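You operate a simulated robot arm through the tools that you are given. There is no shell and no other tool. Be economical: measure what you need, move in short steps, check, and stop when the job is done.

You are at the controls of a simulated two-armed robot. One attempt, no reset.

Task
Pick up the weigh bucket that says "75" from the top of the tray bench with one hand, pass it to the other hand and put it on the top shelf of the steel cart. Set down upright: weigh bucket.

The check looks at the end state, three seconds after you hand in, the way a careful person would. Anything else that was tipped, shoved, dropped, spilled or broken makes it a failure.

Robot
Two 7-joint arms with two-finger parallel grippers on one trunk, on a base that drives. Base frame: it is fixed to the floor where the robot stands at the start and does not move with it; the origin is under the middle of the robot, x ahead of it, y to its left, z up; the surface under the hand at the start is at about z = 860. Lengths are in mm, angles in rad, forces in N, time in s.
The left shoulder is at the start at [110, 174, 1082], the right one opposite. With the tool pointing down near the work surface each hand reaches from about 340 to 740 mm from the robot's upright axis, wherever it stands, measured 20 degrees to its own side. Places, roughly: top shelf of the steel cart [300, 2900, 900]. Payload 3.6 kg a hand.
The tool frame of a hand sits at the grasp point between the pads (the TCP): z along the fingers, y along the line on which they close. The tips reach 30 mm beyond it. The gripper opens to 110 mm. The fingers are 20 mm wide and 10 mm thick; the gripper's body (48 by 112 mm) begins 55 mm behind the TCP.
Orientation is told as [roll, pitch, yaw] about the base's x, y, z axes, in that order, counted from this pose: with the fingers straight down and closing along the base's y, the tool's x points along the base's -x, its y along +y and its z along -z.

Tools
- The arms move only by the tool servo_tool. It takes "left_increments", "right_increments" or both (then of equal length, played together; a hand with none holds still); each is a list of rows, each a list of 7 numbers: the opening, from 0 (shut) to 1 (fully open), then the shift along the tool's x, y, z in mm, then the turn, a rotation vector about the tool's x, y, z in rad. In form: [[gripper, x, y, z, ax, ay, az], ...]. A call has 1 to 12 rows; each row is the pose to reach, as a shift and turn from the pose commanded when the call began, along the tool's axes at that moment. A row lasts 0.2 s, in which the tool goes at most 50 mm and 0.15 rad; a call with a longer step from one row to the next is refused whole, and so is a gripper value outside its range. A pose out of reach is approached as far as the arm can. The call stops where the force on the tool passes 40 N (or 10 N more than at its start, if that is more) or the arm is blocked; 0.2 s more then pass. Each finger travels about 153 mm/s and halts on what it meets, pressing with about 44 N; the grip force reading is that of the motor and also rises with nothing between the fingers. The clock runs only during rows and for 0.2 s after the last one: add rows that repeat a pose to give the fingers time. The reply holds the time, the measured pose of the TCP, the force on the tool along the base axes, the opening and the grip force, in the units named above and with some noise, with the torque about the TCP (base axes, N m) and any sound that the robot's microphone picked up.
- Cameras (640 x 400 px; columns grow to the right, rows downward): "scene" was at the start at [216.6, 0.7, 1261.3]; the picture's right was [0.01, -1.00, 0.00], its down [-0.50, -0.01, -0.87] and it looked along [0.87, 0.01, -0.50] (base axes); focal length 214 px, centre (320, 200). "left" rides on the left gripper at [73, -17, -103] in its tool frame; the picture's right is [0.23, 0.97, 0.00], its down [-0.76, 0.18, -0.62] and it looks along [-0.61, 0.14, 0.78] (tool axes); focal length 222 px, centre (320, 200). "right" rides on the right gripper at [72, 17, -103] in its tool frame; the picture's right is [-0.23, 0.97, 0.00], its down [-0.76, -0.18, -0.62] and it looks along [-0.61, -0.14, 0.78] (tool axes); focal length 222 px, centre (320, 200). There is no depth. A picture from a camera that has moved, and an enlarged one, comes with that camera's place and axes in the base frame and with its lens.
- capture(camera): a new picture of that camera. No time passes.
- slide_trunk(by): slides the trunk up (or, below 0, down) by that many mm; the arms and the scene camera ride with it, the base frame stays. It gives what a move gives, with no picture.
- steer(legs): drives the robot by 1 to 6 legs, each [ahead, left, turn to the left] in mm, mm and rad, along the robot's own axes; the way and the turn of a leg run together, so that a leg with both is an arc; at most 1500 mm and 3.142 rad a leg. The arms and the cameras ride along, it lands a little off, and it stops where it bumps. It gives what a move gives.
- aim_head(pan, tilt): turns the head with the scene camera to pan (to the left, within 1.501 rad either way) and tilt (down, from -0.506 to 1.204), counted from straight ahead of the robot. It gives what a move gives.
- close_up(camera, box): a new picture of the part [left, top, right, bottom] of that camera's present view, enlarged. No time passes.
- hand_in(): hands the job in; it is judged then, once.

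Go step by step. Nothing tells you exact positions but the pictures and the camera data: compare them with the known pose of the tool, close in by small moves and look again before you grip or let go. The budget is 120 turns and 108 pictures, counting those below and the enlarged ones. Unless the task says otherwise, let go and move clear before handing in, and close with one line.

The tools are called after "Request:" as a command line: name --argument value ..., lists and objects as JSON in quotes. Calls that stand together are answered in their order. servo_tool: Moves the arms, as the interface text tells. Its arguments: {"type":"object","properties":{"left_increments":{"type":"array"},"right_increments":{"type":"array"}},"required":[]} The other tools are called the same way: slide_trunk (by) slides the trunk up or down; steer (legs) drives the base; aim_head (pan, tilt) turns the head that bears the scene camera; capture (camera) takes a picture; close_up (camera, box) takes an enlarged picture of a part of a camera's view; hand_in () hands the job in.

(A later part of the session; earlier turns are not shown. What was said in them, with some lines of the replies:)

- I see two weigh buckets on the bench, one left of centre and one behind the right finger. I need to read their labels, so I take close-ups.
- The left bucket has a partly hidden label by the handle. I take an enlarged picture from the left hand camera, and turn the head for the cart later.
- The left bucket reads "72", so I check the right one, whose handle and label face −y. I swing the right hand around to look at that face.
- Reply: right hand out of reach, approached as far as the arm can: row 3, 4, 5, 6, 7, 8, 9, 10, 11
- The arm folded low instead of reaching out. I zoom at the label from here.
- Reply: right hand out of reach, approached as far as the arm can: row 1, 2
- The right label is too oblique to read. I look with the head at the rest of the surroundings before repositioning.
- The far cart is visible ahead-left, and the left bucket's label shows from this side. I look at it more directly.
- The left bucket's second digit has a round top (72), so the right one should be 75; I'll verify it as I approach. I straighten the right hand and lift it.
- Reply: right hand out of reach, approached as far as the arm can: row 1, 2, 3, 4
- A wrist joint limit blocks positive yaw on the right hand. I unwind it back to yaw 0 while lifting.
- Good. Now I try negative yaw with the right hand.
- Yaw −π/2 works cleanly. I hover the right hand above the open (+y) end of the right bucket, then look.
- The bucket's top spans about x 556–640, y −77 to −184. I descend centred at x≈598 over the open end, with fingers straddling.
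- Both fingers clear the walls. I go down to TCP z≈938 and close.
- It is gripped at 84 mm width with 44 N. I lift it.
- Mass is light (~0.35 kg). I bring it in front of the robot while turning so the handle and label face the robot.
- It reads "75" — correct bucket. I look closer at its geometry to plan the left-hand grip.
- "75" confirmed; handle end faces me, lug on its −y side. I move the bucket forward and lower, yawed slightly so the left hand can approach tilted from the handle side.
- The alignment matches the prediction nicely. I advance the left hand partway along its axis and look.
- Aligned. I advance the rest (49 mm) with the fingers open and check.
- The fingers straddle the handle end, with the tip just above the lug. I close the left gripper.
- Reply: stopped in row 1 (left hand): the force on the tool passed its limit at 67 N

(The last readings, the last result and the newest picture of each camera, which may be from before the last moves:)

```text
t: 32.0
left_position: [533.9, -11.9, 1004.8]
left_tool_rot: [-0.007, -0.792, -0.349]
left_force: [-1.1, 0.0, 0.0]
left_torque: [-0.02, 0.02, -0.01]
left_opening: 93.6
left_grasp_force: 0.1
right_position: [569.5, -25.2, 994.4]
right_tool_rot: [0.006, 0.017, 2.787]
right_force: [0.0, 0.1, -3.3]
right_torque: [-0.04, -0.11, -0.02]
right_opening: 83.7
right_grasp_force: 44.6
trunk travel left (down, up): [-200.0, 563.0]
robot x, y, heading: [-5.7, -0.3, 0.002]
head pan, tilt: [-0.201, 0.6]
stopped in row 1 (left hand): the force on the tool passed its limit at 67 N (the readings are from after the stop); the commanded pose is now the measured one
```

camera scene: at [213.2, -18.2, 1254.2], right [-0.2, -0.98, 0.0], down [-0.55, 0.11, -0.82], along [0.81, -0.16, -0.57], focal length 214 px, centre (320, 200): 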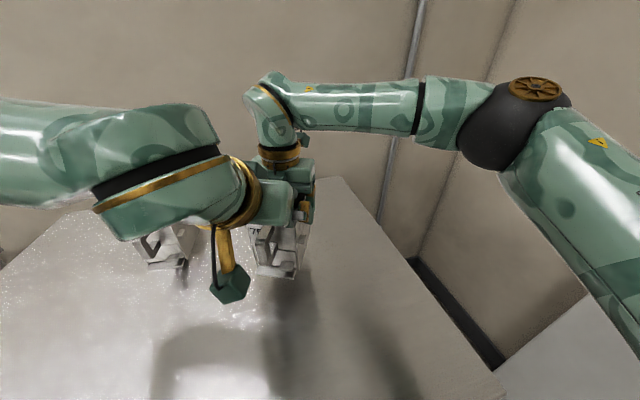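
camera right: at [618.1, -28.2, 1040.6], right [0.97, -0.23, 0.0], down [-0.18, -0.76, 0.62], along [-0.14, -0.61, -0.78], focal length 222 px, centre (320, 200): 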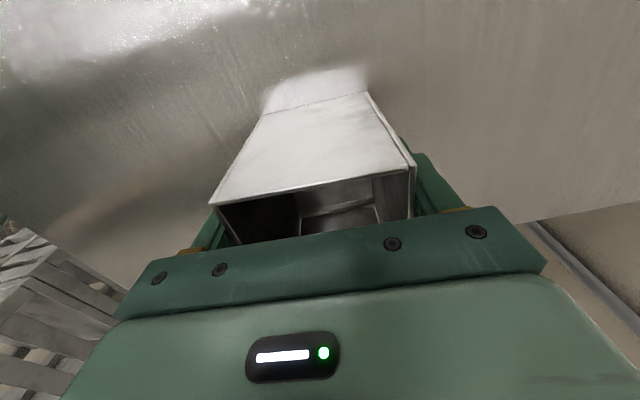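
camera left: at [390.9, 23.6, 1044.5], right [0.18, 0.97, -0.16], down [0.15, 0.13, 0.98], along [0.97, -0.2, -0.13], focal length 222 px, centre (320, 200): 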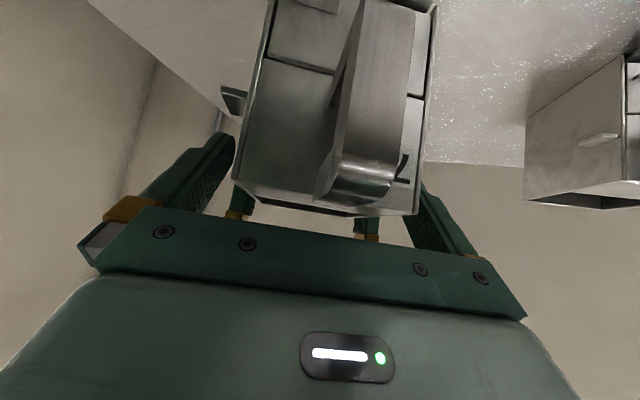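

I mistakenly repeated the 48 mm shift, so the left hand pushed about 27 mm too far and stopped on contact. I inspect before backing off.

Request:
capture --camera "left"

Request:
close_up --camera "scene" --box '[200, 130, 360, 300]'

```text
70 pictures are left
camera left: at [411.8, 14.1, 1024.7], right [0.19, 0.97, -0.17], down [0.15, 0.14, 0.98], along [0.97, -0.21, -0.12], focal length 222 px, centre (320, 200)
```

left: 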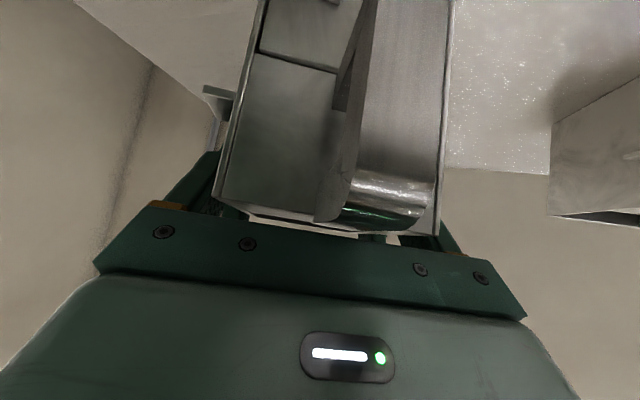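

```text
2.35 times, centred on (280, 215) of scene
camera zoom: at [214.5, -19.0, 1253.8], right [-0.2, -0.98, 0.0], down [-0.56, 0.11, -0.82], along [0.81, -0.16, -0.57], focal length 505 px, centre (414, 165)
```

zoom: 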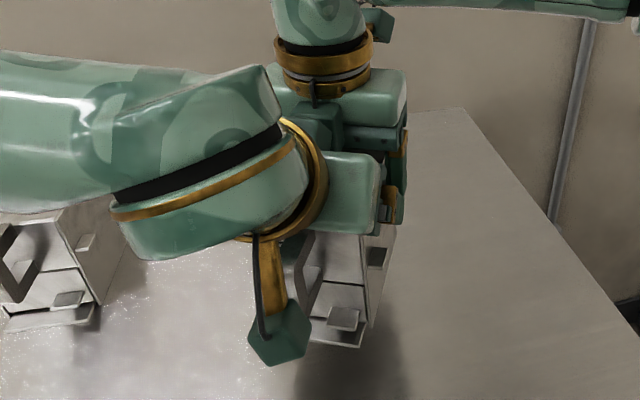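

No damage visible. I back off 24 mm with fingers fully open and re-look.

Request:
servo_tool --left_increments '[[1, 0, 0, -8, 0, 0, 0], [1, 0, 0, -18, 0, 0, 0], [1, 0, 0, -28, 0, 0, 0]]'

Request:
capture --camera "left"

Request:
capture --camera "right"

```text
t: 32.9
left_position: [513.5, -6.6, 1024.3]
left_tool_rot: [-0.007, -0.792, -0.349]
left_force: [0.5, -0.2, 0.5]
left_torque: [0.01, -0.04, -0.01]
left_opening: 110.0
left_grasp_force: 0.0
right_position: [568.0, -24.7, 993.8]
right_tool_rot: [0.005, 0.017, 2.787]
right_force: [0.2, 0.6, -3.1]
right_torque: [-0.05, -0.11, -0.02]
right_opening: 83.6
right_grasp_force: 43.5
trunk travel left (down, up): [-200.0, 563.0]
robot x, y, heading: [0.5, -1.5, 0.0]
head pan, tilt: [-0.201, 0.6]
```

```text
68 pictures are left
camera left: at [391.0, 21.0, 1045.4], right [0.19, 0.97, -0.17], down [0.15, 0.14, 0.98], along [0.97, -0.21, -0.12], focal length 222 px, centre (320, 200)
```

left: 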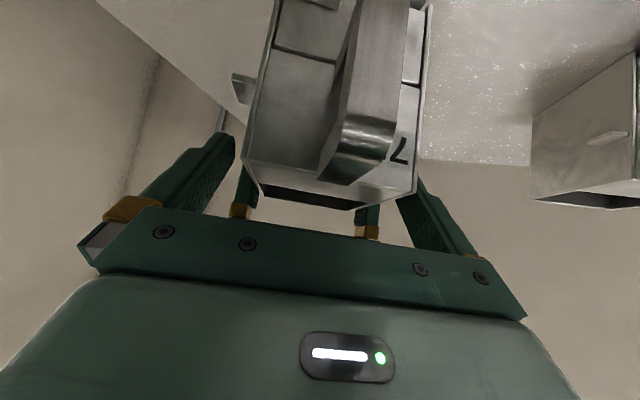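

```text
67 pictures are left
camera right: at [629.3, -64.2, 1099.3], right [-0.55, -0.83, 0.0], down [-0.66, 0.44, 0.61], along [-0.51, 0.33, -0.79], focal length 222 px, centre (320, 200)
```

right: 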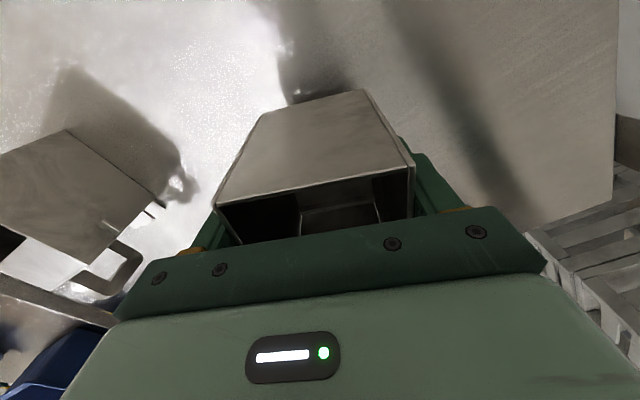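

The bucket is unchanged in the right grip (pose shifted ~6 mm). I nudge 5 mm in and close, without repeating the shift.

Request:
servo_tool --left_increments '[[1, 0, 0, 5, 0, 0, 0], [0.8, 0, 0, 5, 0, 0, 0], [0.7, 0, 0, 5, 0, 0, 0], [0.5, 0, 0, 5, 0, 0, 0], [0.3, 0, 0, 5, 0, 0, 0], [0.3, 0, 0, 5, 0, 0, 0]]'

Request:
capture --camera "left"

Request:
capture --camera "right"

```text
t: 34.2
left_position: [517.3, -4.7, 1021.3]
left_tool_rot: [-0.006, -0.792, -0.346]
left_force: [2.0, 6.6, 1.4]
left_torque: [-0.08, -0.01, -0.08]
left_opening: 83.6
left_grasp_force: 44.2
right_position: [567.6, -24.6, 994.8]
right_tool_rot: [0.005, 0.017, 2.788]
right_force: [-2.6, -6.8, -4.7]
right_torque: [0.18, -0.27, 0.54]
right_opening: 83.8
right_grasp_force: 44.1
trunk travel left (down, up): [-200.0, 563.0]
robot x, y, heading: [-2.4, -2.0, 0.006]
head pan, tilt: [-0.201, 0.6]
```

```text
66 pictures are left
camera left: at [395.2, 20.4, 1042.1], right [0.19, 0.97, -0.17], down [0.15, 0.14, 0.98], along [0.97, -0.21, -0.12], focal length 222 px, centre (320, 200)
```

left: 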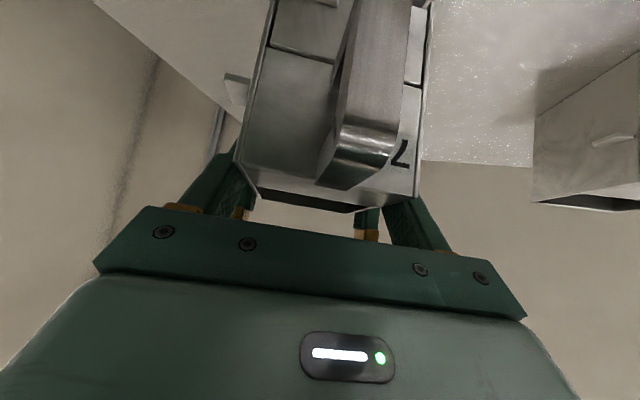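

```text
65 pictures are left
camera right: at [629.5, -64.4, 1099.1], right [-0.55, -0.83, 0.0], down [-0.66, 0.44, 0.61], along [-0.51, 0.33, -0.79], focal length 222 px, centre (320, 200)
```

right: 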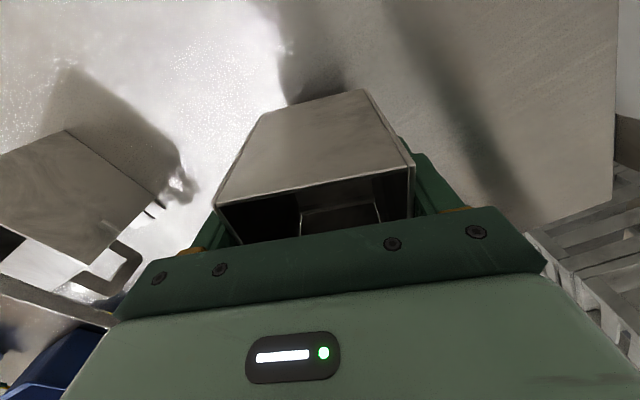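

Both hands hold it. I open the right hand, then raise it clear vertically.

Request:
servo_tool --right_increments '[[0.7, 0, 0, 0, 0, 0, 0], [0.85, 0, 0, 0, 0, 0, 0], [1, 0, 0, 0, 0, 0, 0], [1, 0, 0, -15, 0, 0, 0], [1, 0, 0, -40, 0, 0, 0], [1, 0, 0, -70, 0, 0, 0], [1, 0, 0, -100, 0, 0, 0]]'

Request:
capture --camera "right"

Request:
capture --camera "left"

```text
t: 35.9
left_position: [517.6, -5.5, 1021.5]
left_tool_rot: [-0.007, -0.794, -0.348]
left_force: [-0.3, 0.2, -0.1]
left_torque: [0.02, 0.03, 0.02]
left_opening: 83.8
left_grasp_force: 43.9
right_position: [567.9, -25.3, 1095.5]
right_tool_rot: [0.003, 0.016, 2.788]
right_force: [-0.7, 0.1, 0.4]
right_torque: [0.0, 0.0, 0.02]
right_opening: 109.9
right_grasp_force: 0.1
trunk travel left (down, up): [-200.0, 563.0]
robot x, y, heading: [1.6, 0.4, -0.002]
head pan, tilt: [-0.201, 0.6]
```

```text
64 pictures are left
camera right: at [629.0, -63.4, 1200.8], right [-0.55, -0.83, 0.0], down [-0.66, 0.44, 0.61], along [-0.51, 0.33, -0.79], focal length 222 px, centre (320, 200)
```

right: 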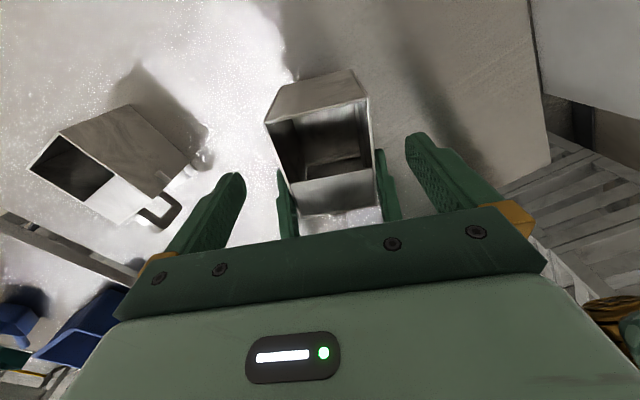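

```text
63 pictures are left
camera left: at [394.6, 20.5, 1042.4], right [0.19, 0.97, -0.17], down [0.15, 0.14, 0.98], along [0.97, -0.21, -0.12], focal length 222 px, centre (320, 200)
```

left: 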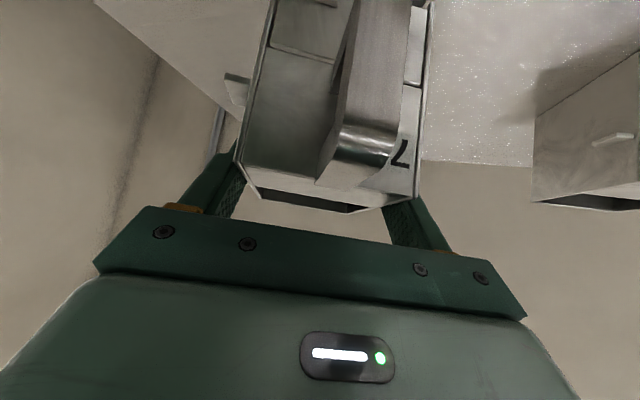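

The pass is done: the left hand holds the bucket alone. I move the right hand aside and unwind it.

Request:
servo_tool --right_increments '[[1, 5, 10, -30, 0, 0, 0], [1, 12, 35, -50, 0, 0, -0.13], [1, 18, 65, -50, 0, 0, -0.27], [1, 20, 95, -45, 0, 0, -0.41], [1, 15, 125, -40, 0, 0, -0.55], [1, 8, 150, -35, 0, 0, -0.69], [1, 0, 175, -35, 0, 0, -0.83], [1, -8, 200, -35, 0, 0, -0.97], [1, -16, 220, -35, 0, 0, -1.11], [1, -22, 240, -35, 0, 0, -1.25], [1, -29, 255, -35, 0, 0, -1.39], [1, -29, 261, -35, 0, 0, -1.53]]'

Request:
aim_head --pan 0.0 --tilt 0.5

Request:
capture --camera "scene"

```text
t: 38.5
left_position: [517.6, -6.6, 1020.5]
left_tool_rot: [-0.005, -0.793, -0.348]
left_force: [0.7, -0.1, -0.2]
left_torque: [0.01, 0.03, 0.03]
left_opening: 83.8
left_grasp_force: 44.2
right_position: [447.8, -257.8, 1131.3]
right_tool_rot: [0.018, -0.004, -1.962]
right_force: [0.8, -0.1, -0.4]
right_torque: [0.01, -0.01, 0.03]
right_opening: 110.2
right_grasp_force: 0.1
trunk travel left (down, up): [-200.0, 563.0]
robot x, y, heading: [-0.5, 4.5, -0.0]
head pan, tilt: [-0.201, 0.6]
```

```text
t: 39.2
left_position: [518.2, -7.3, 1021.5]
left_tool_rot: [-0.007, -0.793, -0.35]
left_force: [-0.3, 0.4, -0.1]
left_torque: [0.03, -0.01, 0.01]
left_opening: 83.6
left_grasp_force: 44.3
right_position: [447.8, -256.9, 1131.9]
right_tool_rot: [0.018, -0.004, -1.965]
right_force: [0.3, 0.1, 0.4]
right_torque: [0.01, -0.05, 0.0]
right_opening: 110.1
right_grasp_force: 0.0
trunk travel left (down, up): [-200.0, 563.0]
robot x, y, heading: [2.6, 0.5, 0.002]
head pan, tilt: [0.0, 0.499]
```

```text
62 pictures are left
camera scene: at [217.4, -0.9, 1263.3], right [0.0, -1.0, 0.0], down [-0.48, 0.0, -0.88], along [0.88, 0.0, -0.48], focal length 214 px, centre (320, 200)
```

scene: 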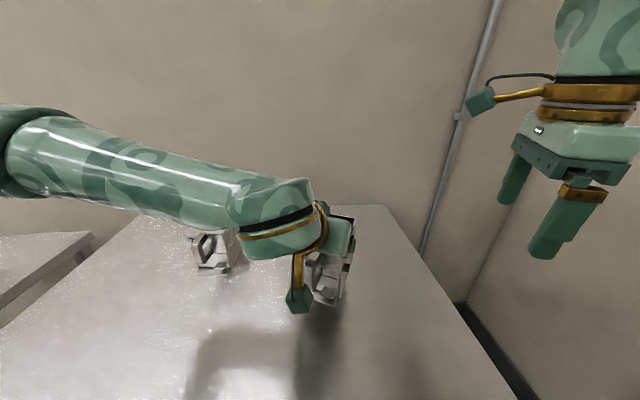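

I raise the bucket a bit, then back away from the bench and drive left in stages towards the cart.

Request:
servo_tool --left_increments '[[0.3, -15, 0, -15, 0, 0, 0], [0.3, -35, 0, -35, 0, 0, 0], [0.3, -57, 0, -57, 0, 0, 0], [0.3, -78, 0, -78, 0, 0, 0]]'

Request:
steer --legs '[[-500, 0, 0]]'

Request:
aim_head --pan 1.0 --tilt 0.3

Request:
capture --camera "scene"

Request:
capture --camera "left"

```text
t: 40.2
left_position: [516.8, -5.8, 1133.5]
left_tool_rot: [-0.008, -0.793, -0.349]
left_force: [0.5, 0.1, -2.0]
left_torque: [0.05, 0.01, 0.01]
left_opening: 83.8
left_grasp_force: 43.9
right_position: [446.9, -256.9, 1132.0]
right_tool_rot: [0.018, -0.003, -1.964]
right_force: [-0.4, 0.1, 0.0]
right_torque: [-0.01, 0.02, 0.0]
right_opening: 110.2
right_grasp_force: 0.0
trunk travel left (down, up): [-200.0, 563.0]
robot x, y, heading: [-1.9, -1.1, 0.002]
head pan, tilt: [0.0, 0.499]
```

```text
t: 43.1
left_position: [17.3, -5.1, 1133.1]
left_tool_rot: [-0.008, -0.796, -0.345]
left_force: [-0.2, -0.9, -3.2]
left_torque: [0.02, 0.05, -0.03]
left_opening: 83.6
left_grasp_force: 44.6
right_position: [-51.9, -255.9, 1131.4]
right_tool_rot: [0.017, -0.004, -1.961]
right_force: [-0.1, -0.1, -0.5]
right_torque: [-0.02, -0.04, 0.02]
right_opening: 109.6
right_grasp_force: 0.1
trunk travel left (down, up): [-200.0, 563.0]
robot x, y, heading: [-496.7, -3.1, 0.002]
head pan, tilt: [0.0, 0.499]
```

```text
t: 44.4
left_position: [17.9, -4.3, 1132.5]
left_tool_rot: [-0.007, -0.793, -0.346]
left_force: [-0.3, 0.3, -3.7]
left_torque: [0.04, 0.05, 0.01]
left_opening: 83.8
left_grasp_force: 44.2
right_position: [-52.2, -257.8, 1131.6]
right_tool_rot: [0.019, -0.002, -1.96]
right_force: [-0.8, 0.0, 0.1]
right_torque: [-0.01, 0.0, 0.03]
right_opening: 110.0
right_grasp_force: 0.1
trunk travel left (down, up): [-200.0, 563.0]
robot x, y, heading: [-496.3, -1.5, 0.001]
head pan, tilt: [1.0, 0.3]
```

```text
61 pictures are left
camera scene: at [-323.4, 77.4, 1281.7], right [0.84, -0.54, 0.0], down [-0.16, -0.25, -0.96], along [0.51, 0.81, -0.3], focal length 214 px, centre (320, 200)
```

scene: 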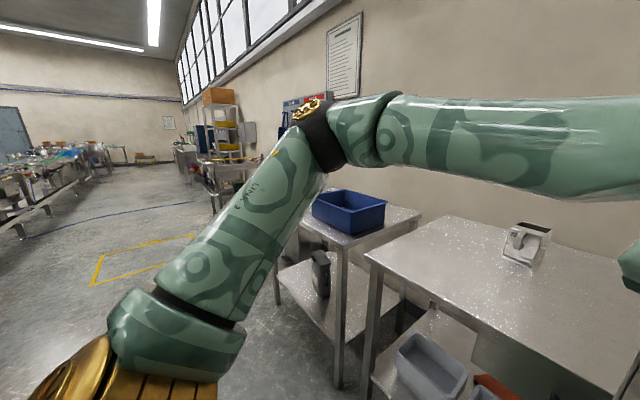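

```text
60 pictures are left
camera left: at [-104.6, 21.7, 1153.0], right [0.18, 0.97, -0.17], down [0.15, 0.14, 0.98], along [0.97, -0.21, -0.12], focal length 222 px, centre (320, 200)
```

left: 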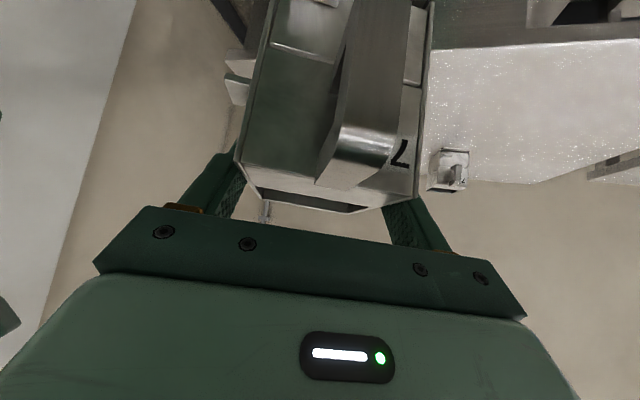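

Bucket secure. I drive left 1500 mm, then look at the cart.

Request:
steer --legs '[[0, 1500, 0]]'

Request:
aim_head --pan 0.9 --tilt 0.3

Request:
capture --camera "scene"

```text
t: 52.0
left_position: [12.9, 1531.3, 1132.0]
left_tool_rot: [-0.006, -0.793, -0.345]
left_force: [0.6, -1.1, -3.7]
left_torque: [-0.02, 0.04, -0.01]
left_opening: 83.7
left_grasp_force: 44.5
right_position: [-57.6, 1279.0, 1131.6]
right_tool_rot: [0.018, -0.005, -1.962]
right_force: [-0.2, 0.1, -0.3]
right_torque: [-0.01, 0.03, 0.0]
right_opening: 110.2
right_grasp_force: 0.1
trunk travel left (down, up): [-200.0, 563.0]
robot x, y, heading: [-506.3, 1534.6, 0.008]
head pan, tilt: [1.0, 0.3]
```

```text
t: 52.6
left_position: [12.2, 1531.8, 1132.6]
left_tool_rot: [-0.007, -0.792, -0.345]
left_force: [-0.4, 0.7, -2.9]
left_torque: [0.02, 0.07, 0.04]
left_opening: 84.0
left_grasp_force: 44.2
right_position: [-57.3, 1279.8, 1131.2]
right_tool_rot: [0.019, -0.004, -1.962]
right_force: [0.6, 0.1, 0.5]
right_torque: [0.01, 0.0, -0.03]
right_opening: 110.0
right_grasp_force: 0.1
trunk travel left (down, up): [-200.0, 563.0]
robot x, y, heading: [-505.2, 1535.8, 0.003]
head pan, tilt: [0.901, 0.3]
```

```text
59 pictures are left
camera scene: at [-321.6, 1608.4, 1281.7], right [0.79, -0.62, 0.0], down [-0.18, -0.23, -0.96], along [0.59, 0.75, -0.3], focal length 214 px, centre (320, 200)
```

scene: 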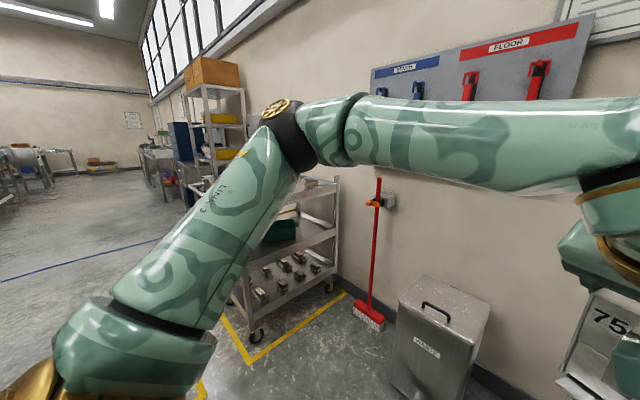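

The cart's near corner is about (0, 2700). I drive further left while backing slightly, then look again.

Request:
steer --legs '[[-150, 750, 0]]'

Request:
aim_head --pan 0.65 --tilt 0.35

Request:
capture --camera "scene"

```text
t: 56.8
left_position: [-136.5, 2273.7, 1131.8]
left_tool_rot: [-0.007, -0.793, -0.359]
left_force: [0.3, -0.9, -3.2]
left_torque: [0.0, 0.03, 0.01]
left_opening: 83.6
left_grasp_force: 44.4
right_position: [-210.7, 2022.7, 1131.1]
right_tool_rot: [0.017, -0.004, -1.975]
right_force: [0.5, -0.8, -1.1]
right_torque: [0.03, 0.01, -0.01]
right_opening: 110.0
right_grasp_force: 0.0
trunk travel left (down, up): [-200.0, 563.0]
robot x, y, heading: [-656.1, 2284.6, -0.009]
head pan, tilt: [0.901, 0.3]
```

```text
t: 57.5
left_position: [-137.8, 2272.3, 1131.0]
left_tool_rot: [-0.007, -0.794, -0.361]
left_force: [0.1, -0.9, -3.0]
left_torque: [0.05, 0.05, 0.01]
left_opening: 83.5
left_grasp_force: 43.9
right_position: [-209.5, 2022.6, 1132.5]
right_tool_rot: [0.018, -0.003, -1.975]
right_force: [0.0, -0.1, 0.2]
right_torque: [0.01, 0.0, 0.0]
right_opening: 110.0
right_grasp_force: 0.1
trunk travel left (down, up): [-200.0, 563.0]
robot x, y, heading: [-654.4, 2284.5, -0.008]
head pan, tilt: [0.649, 0.351]
```

```text
58 pictures are left
camera scene: at [-453.9, 2337.4, 1277.0], right [0.6, -0.8, 0.0], down [-0.28, -0.21, -0.94], along [0.75, 0.56, -0.34], focal length 214 px, centre (320, 200)
```

scene: 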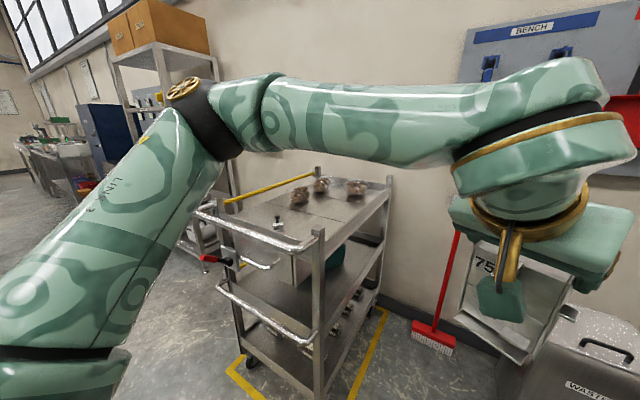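

The cart's top shelf shows three jars at the wall end and a rail around the near end. I zoom in.

Request:
close_up --camera "scene" --box '[180, 150, 420, 310]'

```text
2.50 times, centred on (300, 230) of scene
camera zoom: at [-453.9, 2337.4, 1277.0], right [0.6, -0.8, 0.0], down [-0.28, -0.21, -0.94], along [0.75, 0.56, -0.34], focal length 536 px, centre (370, 125)
```

zoom: 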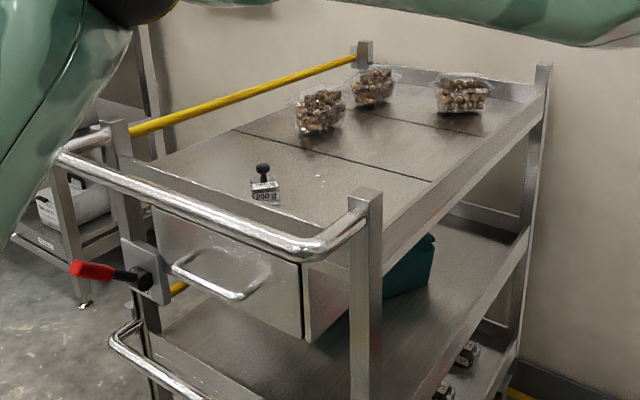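

The shelf is clear at about (200, 2800). I'll approach the push-handle end facing +x: first line up at y≈2800, still back from the cart.

Request:
steer --legs '[[0, 510, 0.009]]'

Request:
aim_head --pan 0.0 --tilt 0.4

Request:
capture --camera "scene"

Request:
capture --camera "right"

```text
t: 60.6
left_position: [-132.9, 2794.0, 1132.9]
left_tool_rot: [-0.008, -0.793, -0.353]
left_force: [0.0, 0.1, -2.6]
left_torque: [0.01, 0.03, 0.0]
left_opening: 83.8
left_grasp_force: 43.7
right_position: [-205.4, 2543.1, 1131.5]
right_tool_rot: [0.017, -0.006, -1.97]
right_force: [-0.4, 0.0, -0.1]
right_torque: [0.01, 0.03, -0.01]
right_opening: 109.8
right_grasp_force: 0.1
trunk travel left (down, up): [-200.0, 563.0]
robot x, y, heading: [-648.4, 2801.5, -0.005]
head pan, tilt: [0.649, 0.351]
```

```text
t: 61.6
left_position: [-133.3, 2793.4, 1131.7]
left_tool_rot: [-0.008, -0.791, -0.357]
left_force: [0.5, -0.2, -3.0]
left_torque: [0.0, -0.01, 0.02]
left_opening: 83.7
left_grasp_force: 43.5
right_position: [-204.4, 2542.5, 1130.7]
right_tool_rot: [0.018, -0.004, -1.971]
right_force: [0.2, 0.3, 0.2]
right_torque: [0.0, -0.02, 0.01]
right_opening: 109.8
right_grasp_force: 0.1
trunk travel left (down, up): [-200.0, 563.0]
robot x, y, heading: [-652.0, 2802.2, -0.001]
head pan, tilt: [0.0, 0.4]
```

```text
56 pictures are left
camera scene: at [-432.1, 2800.3, 1272.4], right [0.0, -1.0, 0.0], down [-0.39, 0.0, -0.92], along [0.92, 0.0, -0.39], focal length 214 px, centre (320, 200)
```

scene: 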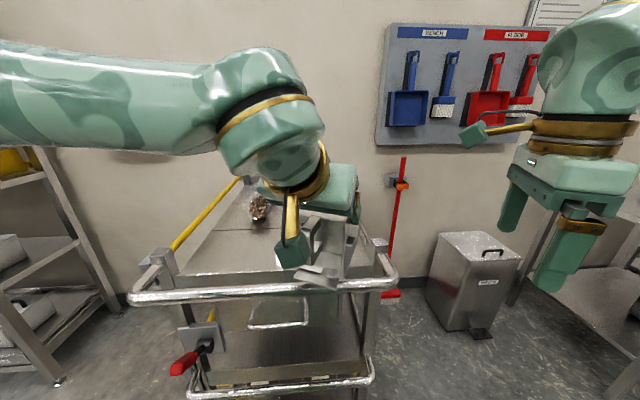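

```text
55 pictures are left
camera right: at [-162.2, 2604.1, 1234.5], right [0.81, -0.59, 0.02], down [-0.47, -0.63, 0.62], along [-0.36, -0.51, -0.78], focal length 222 px, centre (320, 200)
```

right: 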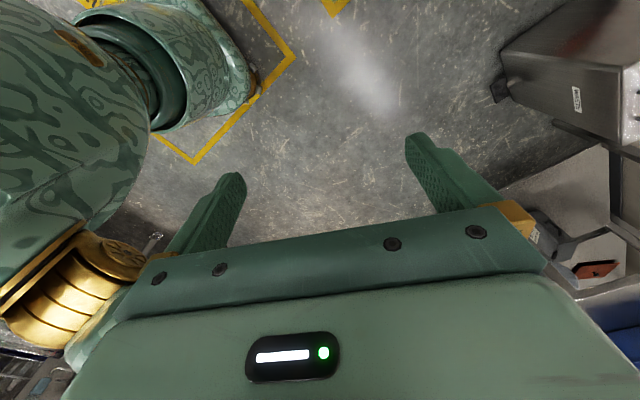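

I raise the trunk 80 mm for clearance over the rail, and drive forward 180 mm.

Request:
slide_trunk --by 80

Request:
steer --legs '[[180, 20, 0]]'

Request:
aim_head --pan 0.0 --tilt 0.6

Request:
capture --camera "scene"

Request:
capture --camera "left"

```text
t: 62.8
left_position: [-132.5, 2795.1, 1211.4]
left_tool_rot: [-0.007, -0.791, -0.352]
left_force: [0.3, 0.3, -3.4]
left_torque: [0.02, 0.04, -0.01]
left_opening: 83.7
left_grasp_force: 44.1
right_position: [-203.5, 2542.8, 1209.7]
right_tool_rot: [0.016, -0.004, -1.97]
right_force: [1.0, 0.0, -0.1]
right_torque: [0.06, 0.0, 0.0]
right_opening: 110.0
right_grasp_force: 0.0
trunk travel left (down, up): [-280.0, 483.0]
robot x, y, heading: [-654.8, 2800.1, -0.007]
head pan, tilt: [0.0, 0.4]
```

```text
t: 64.3
left_position: [51.5, 2812.7, 1211.7]
left_tool_rot: [-0.007, -0.79, -0.353]
left_force: [0.7, -0.2, -3.4]
left_torque: [-0.01, 0.09, 0.0]
left_opening: 83.7
left_grasp_force: 44.4
right_position: [-20.2, 2562.6, 1209.1]
right_tool_rot: [0.016, -0.005, -1.972]
right_force: [0.3, 0.0, 0.6]
right_torque: [0.0, 0.04, -0.05]
right_opening: 110.0
right_grasp_force: 0.0
trunk travel left (down, up): [-280.0, 483.0]
robot x, y, heading: [-466.4, 2817.4, -0.006]
head pan, tilt: [0.0, 0.4]
```

```text
t: 65.0
left_position: [48.7, 2813.2, 1213.4]
left_tool_rot: [-0.005, -0.792, -0.353]
left_force: [-0.6, 0.3, -4.2]
left_torque: [0.02, 0.01, 0.05]
left_opening: 83.9
left_grasp_force: 44.1
right_position: [-20.4, 2561.3, 1209.9]
right_tool_rot: [0.017, -0.002, -1.97]
right_force: [-0.6, 0.4, 0.0]
right_torque: [0.0, 0.03, 0.01]
right_opening: 110.0
right_grasp_force: 0.0
trunk travel left (down, up): [-280.0, 483.0]
robot x, y, heading: [-469.1, 2821.6, -0.006]
head pan, tilt: [0.0, 0.6]
```

```text
54 pictures are left
camera scene: at [-292.4, 2820.1, 1337.1], right [0.0, -1.0, 0.0], down [-0.56, 0.0, -0.83], along [0.83, 0.0, -0.56], focal length 214 px, centre (320, 200)
```

scene: 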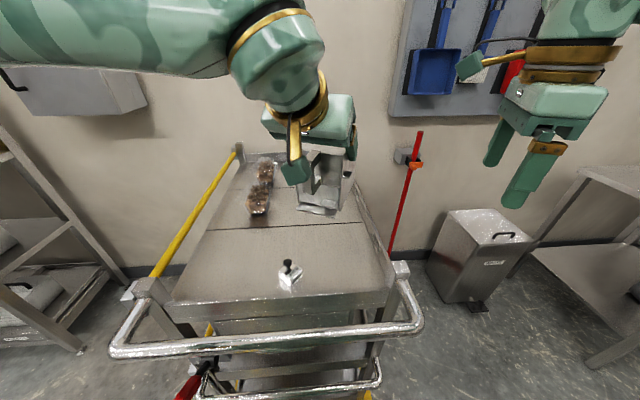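

```text
53 pictures are left
camera left: at [-72.1, 2841.3, 1232.9], right [0.19, 0.97, -0.17], down [0.15, 0.14, 0.98], along [0.97, -0.21, -0.12], focal length 222 px, centre (320, 200)
```

left: 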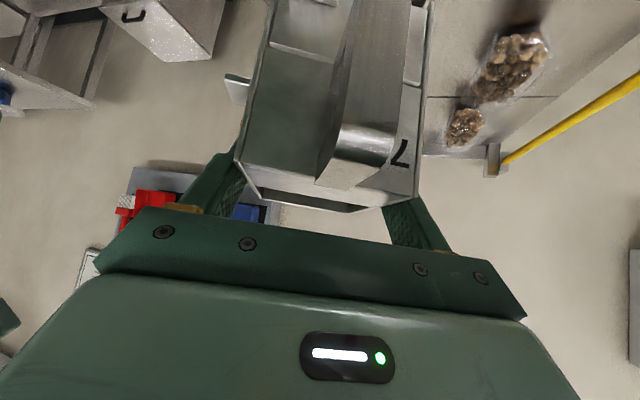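

The near-right area of the shelf is clear (weight at ≈(34, 2892), jars at the back). I extend the hand to above (140, 2785), then lower with the trunk.

Request:
servo_tool --left_increments '[[0.3, -17, 1, 17, 0, 0, 0], [0.3, -34, 3, 34, 0, 0, 0], [0.3, -50, 4, 51, 0, 0, 0], [0.3, -67, 5, 68, 0, 0, 0]]'

Request:
slide_trunk --by -110

Request:
capture --camera "scene"

Request:
capture --camera "right"

```text
t: 66.0
left_position: [142.8, 2784.4, 1211.4]
left_tool_rot: [-0.007, -0.792, -0.354]
left_force: [-0.2, 0.5, -3.0]
left_torque: [0.03, 0.06, 0.0]
left_opening: 83.7
left_grasp_force: 43.9
right_position: [-19.5, 2561.4, 1210.9]
right_tool_rot: [0.016, -0.004, -1.97]
right_force: [-0.3, -0.1, 0.7]
right_torque: [0.02, 0.02, 0.0]
right_opening: 109.9
right_grasp_force: 0.0
trunk travel left (down, up): [-280.0, 483.0]
robot x, y, heading: [-465.2, 2821.0, -0.003]
head pan, tilt: [0.0, 0.6]
```

```text
t: 67.4
left_position: [140.2, 2784.8, 1103.9]
left_tool_rot: [-0.007, -0.793, -0.356]
left_force: [-0.9, -0.2, -3.3]
left_torque: [0.0, 0.02, -0.03]
left_opening: 84.0
left_grasp_force: 44.0
right_position: [-22.2, 2563.1, 1101.7]
right_tool_rot: [0.02, -0.005, -1.97]
right_force: [-0.3, 0.0, 0.1]
right_torque: [0.02, -0.01, -0.01]
right_opening: 109.9
right_grasp_force: 0.1
trunk travel left (down, up): [-170.0, 593.0]
robot x, y, heading: [-464.3, 2822.1, 0.001]
head pan, tilt: [0.0, 0.6]
```

```text
52 pictures are left
camera scene: at [-236.6, 2819.9, 1223.0], right [0.0, -1.0, 0.0], down [-0.57, 0.0, -0.82], along [0.82, 0.0, -0.57], focal length 214 px, centre (320, 200)
```

scene: 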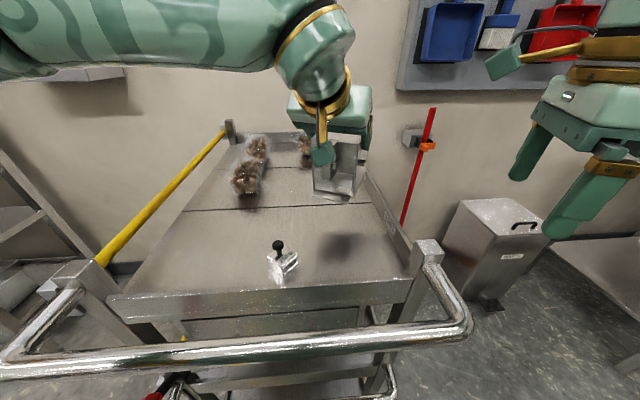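

```text
51 pictures are left
camera right: at [20.6, 2624.0, 1205.5], right [0.81, -0.59, 0.02], down [-0.47, -0.63, 0.62], along [-0.35, -0.51, -0.78], focal length 222 px, centre (320, 200)
```

right: 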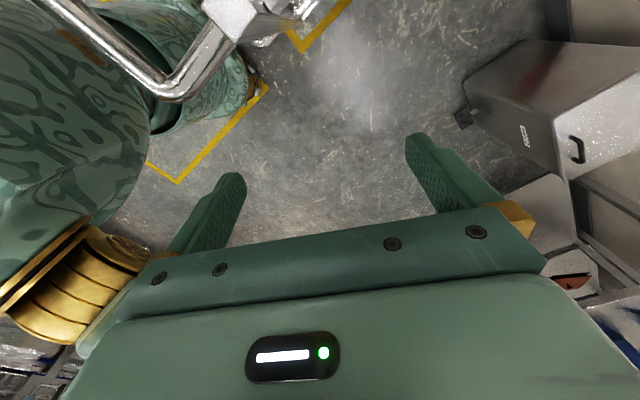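

Clear below. I lower another 80 mm.

Request:
slide_trunk --by -80

Request:
capture --camera "scene"

Request:
close_up --camera "scene" --box '[250, 100, 450, 260]'

```text
t: 68.6
left_position: [141.3, 2784.7, 1023.2]
left_tool_rot: [-0.009, -0.792, -0.355]
left_force: [0.0, 1.2, -3.3]
left_torque: [0.0, 0.05, 0.03]
left_opening: 83.5
left_grasp_force: 44.3
right_position: [-21.6, 2563.3, 1021.8]
right_tool_rot: [0.019, -0.004, -1.968]
right_force: [-0.5, 0.4, 0.2]
right_torque: [0.0, -0.04, -0.01]
right_opening: 109.8
right_grasp_force: 0.0
trunk travel left (down, up): [-90.0, 673.0]
robot x, y, heading: [-468.7, 2817.0, -0.002]
head pan, tilt: [0.0, 0.6]
```

```text
50 pictures are left
camera scene: at [-188.5, 2819.7, 1137.7], right [0.0, -1.0, 0.0], down [-0.57, 0.0, -0.82], along [0.82, 0.0, -0.57], focal length 214 px, centre (320, 200)
```

scene: 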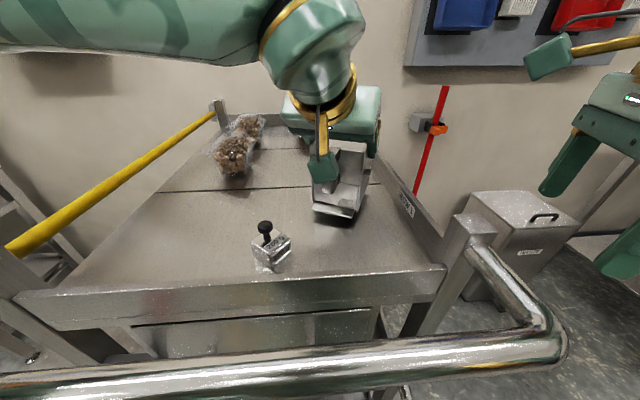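

```text
2.50 times, centred on (350, 180) of scene
camera zoom: at [-188.5, 2819.7, 1137.7], right [0.0, -1.0, 0.0], down [-0.57, 0.0, -0.82], along [0.82, 0.0, -0.57], focal length 536 px, centre (245, 250)
```

zoom: 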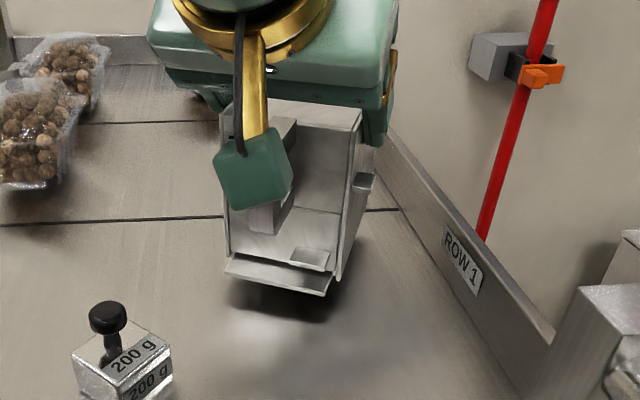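

The bucket is about 18 mm above the shelf, with the 200 g weight and the jars clear. I lower with the arm in small steps.

Request:
servo_tool --left_increments '[[0.3, 4, 0, 4, 0, 0, 0], [0.3, 8, 0, 8, 0, 0, 0], [0.3, 10, 0, 10, 0, 0, 0]]'

Request:
close_up --camera "scene" --box '[290, 150, 410, 230]'

```text
t: 69.4
left_position: [141.8, 2785.6, 1009.3]
left_tool_rot: [-0.007, -0.796, -0.355]
left_force: [1.0, -0.9, 8.8]
left_torque: [0.44, 0.3, -0.03]
left_opening: 83.7
left_grasp_force: 44.0
right_position: [-21.3, 2560.9, 1021.8]
right_tool_rot: [0.017, -0.003, -1.97]
right_force: [0.2, -0.6, -0.2]
right_torque: [0.01, 0.0, -0.02]
right_opening: 110.1
right_grasp_force: 0.0
trunk travel left (down, up): [-90.0, 673.0]
robot x, y, heading: [-466.6, 2823.1, -0.004]
head pan, tilt: [0.0, 0.6]
```

```text
5.00 times, centred on (350, 190) of scene
camera zoom: at [-188.6, 2819.5, 1137.8], right [0.0, -1.0, 0.0], down [-0.57, 0.0, -0.82], along [0.82, 0.0, -0.57], focal length 1072 px, centre (170, 250)
```

zoom: 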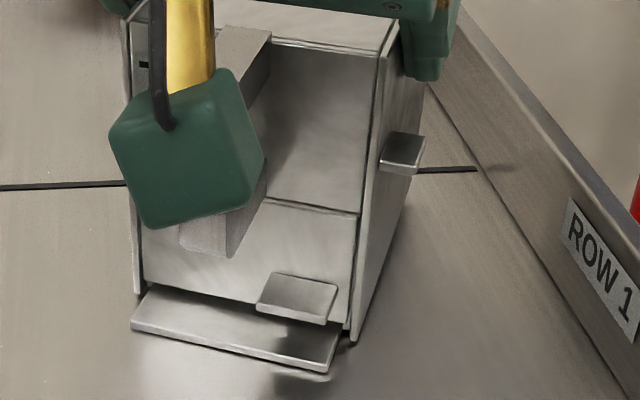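

It has touched down on its front-left corner, slightly tilted. I level by a small rotation, easing down, and watch the torque.

Request:
servo_tool --left_increments '[[0.3, 0, 0, 0, -0.006, 0.019, 0.006], [0.3, 1, 0, 1, -0.006, 0.019, 0.006], [0.3, 1, 0, 1, -0.006, 0.019, 0.006]]'

Request:
close_up --camera "scene" --box '[290, 150, 410, 230]'

```text
t: 70.2
left_position: [141.5, 2784.6, 1008.8]
left_tool_rot: [0.005, -0.778, -0.362]
left_force: [5.6, -3.7, 20.1]
left_torque: [-0.67, 0.68, 0.25]
left_opening: 83.5
left_grasp_force: 43.7
right_position: [-22.2, 2562.3, 1022.3]
right_tool_rot: [0.015, -0.003, -1.971]
right_force: [0.8, 0.7, -0.2]
right_torque: [0.04, 0.0, -0.01]
right_opening: 110.1
right_grasp_force: 0.1
trunk travel left (down, up): [-90.0, 673.0]
robot x, y, heading: [-468.3, 2820.9, -0.0]
head pan, tilt: [0.0, 0.6]
```

```text
5.00 times, centred on (350, 190) of scene
camera zoom: at [-188.7, 2819.4, 1137.8], right [0.0, -1.0, 0.0], down [-0.56, 0.0, -0.83], along [0.83, 0.0, -0.56], focal length 1072 px, centre (170, 250)
```

zoom: 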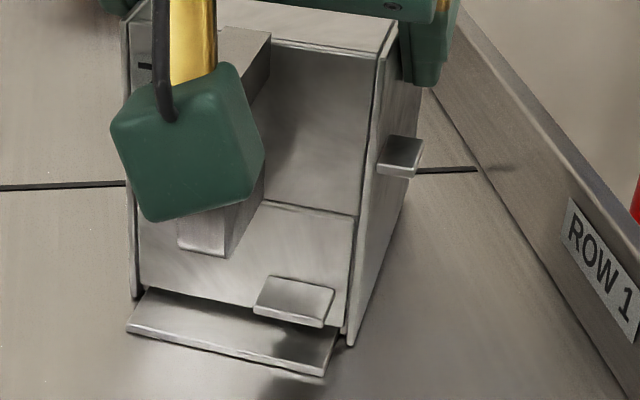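

Now nearly flat, touching along the front edge. One finer correction while relieving the pressing force.

Request:
servo_tool --left_increments '[[0.3, -0.5, 0, -0.5, 0.006, 0.006, -0.006], [0.3, -0.7, 0, -0.7, 0.006, 0.006, -0.006], [0.3, -0.7, 0, -0.7, 0.006, 0.006, -0.006]]'

```text
t: 71.0
left_position: [141.9, 2784.3, 1006.8]
left_tool_rot: [-0.007, -0.765, -0.355]
left_force: [6.4, -2.0, 13.7]
left_torque: [0.71, -0.06, -0.24]
left_opening: 83.9
left_grasp_force: 44.5
right_position: [-22.8, 2560.7, 1022.0]
right_tool_rot: [0.016, -0.002, -1.97]
right_force: [0.3, -0.2, 0.0]
right_torque: [0.02, -0.02, -0.02]
right_opening: 110.1
right_grasp_force: 0.1
trunk travel left (down, up): [-90.0, 673.0]
robot x, y, heading: [-466.9, 2819.9, -0.003]
head pan, tilt: [0.0, 0.6]
```

It is within about half a degree of flat. I release by opening the left gripper in place.

Request:
servo_tool --left_increments '[[0.76, 0, 0, 0, 0, 0, 0], [0.82, 0, 0, 0, 0, 0, 0], [0.9, 0, 0, 0, 0, 0, 0], [1, 0, 0, 0, 0, 0, 0], [1, 0, 0, 0, 0, 0, 0]]'

Request:
capture --camera "left"

Request:
close_up --camera "scene" --box '[270, 80, 430, 230]'

```text
t: 72.2
left_position: [141.3, 2785.9, 1007.4]
left_tool_rot: [-0.006, -0.767, -0.355]
left_force: [-0.6, 0.3, -0.3]
left_torque: [0.0, 0.01, -0.01]
left_opening: 109.8
left_grasp_force: 0.1
right_position: [-21.9, 2563.4, 1020.6]
right_tool_rot: [0.018, -0.003, -1.97]
right_force: [-0.7, -0.8, -0.4]
right_torque: [-0.01, -0.01, 0.0]
right_opening: 110.1
right_grasp_force: 0.0
trunk travel left (down, up): [-90.0, 673.0]
robot x, y, heading: [-469.7, 2824.3, -0.004]
head pan, tilt: [0.0, 0.6]
```

```text
46 pictures are left
camera left: at [20.3, 2812.3, 1031.5], right [0.19, 0.97, -0.16], down [0.17, 0.13, 0.98], along [0.97, -0.21, -0.14], focal length 222 px, centre (320, 200)
```

left: 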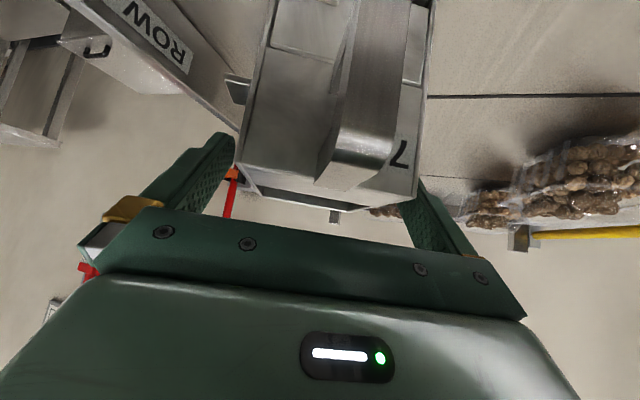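

```text
2.67 times, centred on (350, 155) of scene
camera zoom: at [-187.8, 2819.7, 1137.4], right [0.0, -1.0, 0.0], down [-0.57, 0.0, -0.82], along [0.82, 0.0, -0.57], focal length 572 px, centre (240, 320)
```

zoom: 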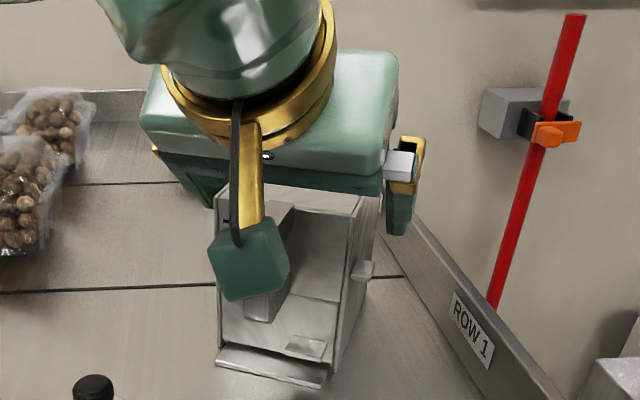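

Released and standing upright. I withdraw along the tool axis a little, then straight up.

Request:
servo_tool --left_increments '[[1, 0, 0, -15, 0, 0, 0], [1, 0, 0, -35, 0, 0, 0], [1, 0, 0, -60, 0, 0, 0], [1, -20, 0, -80, 0, 0, 0], [1, -45, 0, -105, 0, 0, 0], [1, -70, 0, -130, 0, 0, 0]]'

Request:
slide_trunk --by 120

Request:
capture --camera "scene"

```text
t: 73.6
left_position: [103.8, 2799.1, 1148.7]
left_tool_rot: [-0.008, -0.766, -0.355]
left_force: [-0.1, -0.9, -0.6]
left_torque: [-0.01, -0.03, 0.02]
left_opening: 109.9
left_grasp_force: 0.0
right_position: [-21.5, 2561.5, 1021.2]
right_tool_rot: [0.017, -0.004, -1.969]
right_force: [0.5, -0.6, 0.0]
right_torque: [-0.03, -0.03, -0.01]
right_opening: 109.8
right_grasp_force: 0.0
trunk travel left (down, up): [-90.0, 673.0]
robot x, y, heading: [-466.2, 2822.1, 0.0]
head pan, tilt: [0.0, 0.6]
```

```text
t: 75.1
left_position: [104.9, 2799.7, 1267.6]
left_tool_rot: [-0.007, -0.766, -0.354]
left_force: [0.8, 0.6, 0.3]
left_torque: [0.03, -0.02, 0.0]
left_opening: 109.9
left_grasp_force: 0.0
right_position: [-20.7, 2561.8, 1140.7]
right_tool_rot: [0.014, -0.002, -1.969]
right_force: [-0.4, -0.3, -0.3]
right_torque: [0.0, -0.02, -0.02]
right_opening: 109.9
right_grasp_force: 0.1
trunk travel left (down, up): [-210.0, 553.0]
robot x, y, heading: [-466.0, 2819.5, -0.003]
head pan, tilt: [0.0, 0.6]
```

```text
44 pictures are left
camera scene: at [-257.5, 2819.9, 1264.4], right [0.0, -1.0, 0.0], down [-0.57, 0.0, -0.82], along [0.82, 0.0, -0.57], focal length 214 px, centre (320, 200)
```

scene: 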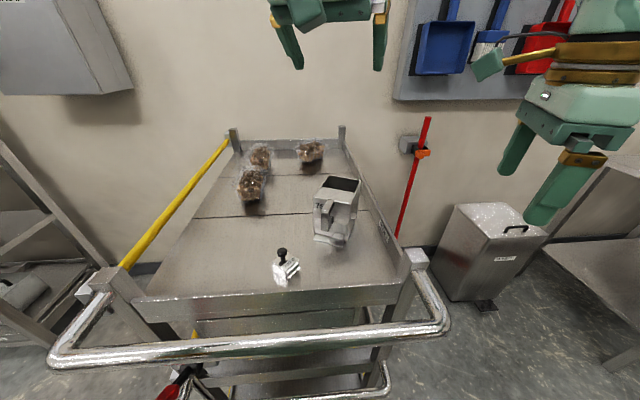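

The "75" bucket stands upright on the top shelf, with the weight and jars untouched. I back the robot off a little and take a final look.

Request:
steer --legs '[[-250, 0, 0]]'

Request:
close_up --camera "scene" --box '[200, 100, 440, 260]'

```text
t: 76.9
left_position: [-145.5, 2801.0, 1270.3]
left_tool_rot: [-0.008, -0.768, -0.354]
left_force: [-0.7, -0.2, -0.3]
left_torque: [-0.01, 0.03, 0.04]
left_opening: 110.1
left_grasp_force: 0.0
right_position: [-271.8, 2563.3, 1142.2]
right_tool_rot: [0.018, -0.003, -1.97]
right_force: [-0.1, 0.3, -0.4]
right_torque: [-0.02, -0.03, 0.01]
right_opening: 110.1
right_grasp_force: 0.0
trunk travel left (down, up): [-210.0, 553.0]
robot x, y, heading: [-715.4, 2822.6, -0.005]
head pan, tilt: [0.0, 0.6]
```

```text
2.50 times, centred on (320, 180) of scene
camera zoom: at [-508.6, 2821.1, 1264.9], right [0.0, -1.0, 0.0], down [-0.56, 0.0, -0.83], along [0.83, 0.0, -0.56], focal length 536 px, centre (320, 250)
```

zoom: 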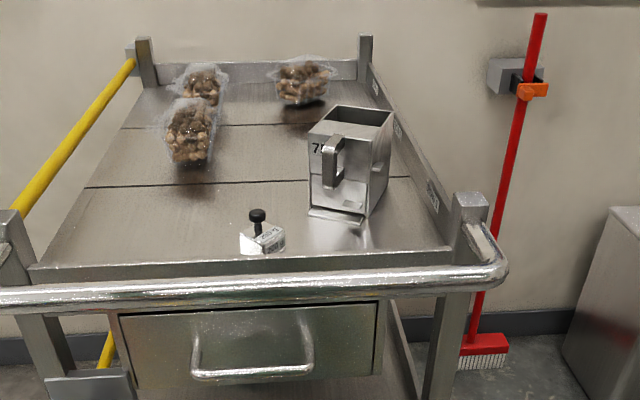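

Everything is in place and both hands are clear, so I hand in.

Request:
hand_in

```text
The job is handed in.
```

The weigh bucket marked "75" was picked up with the right hand, passed to the left, and now stands upright on the top shelf of the steel cart, with nothing else disturbed that I could see.
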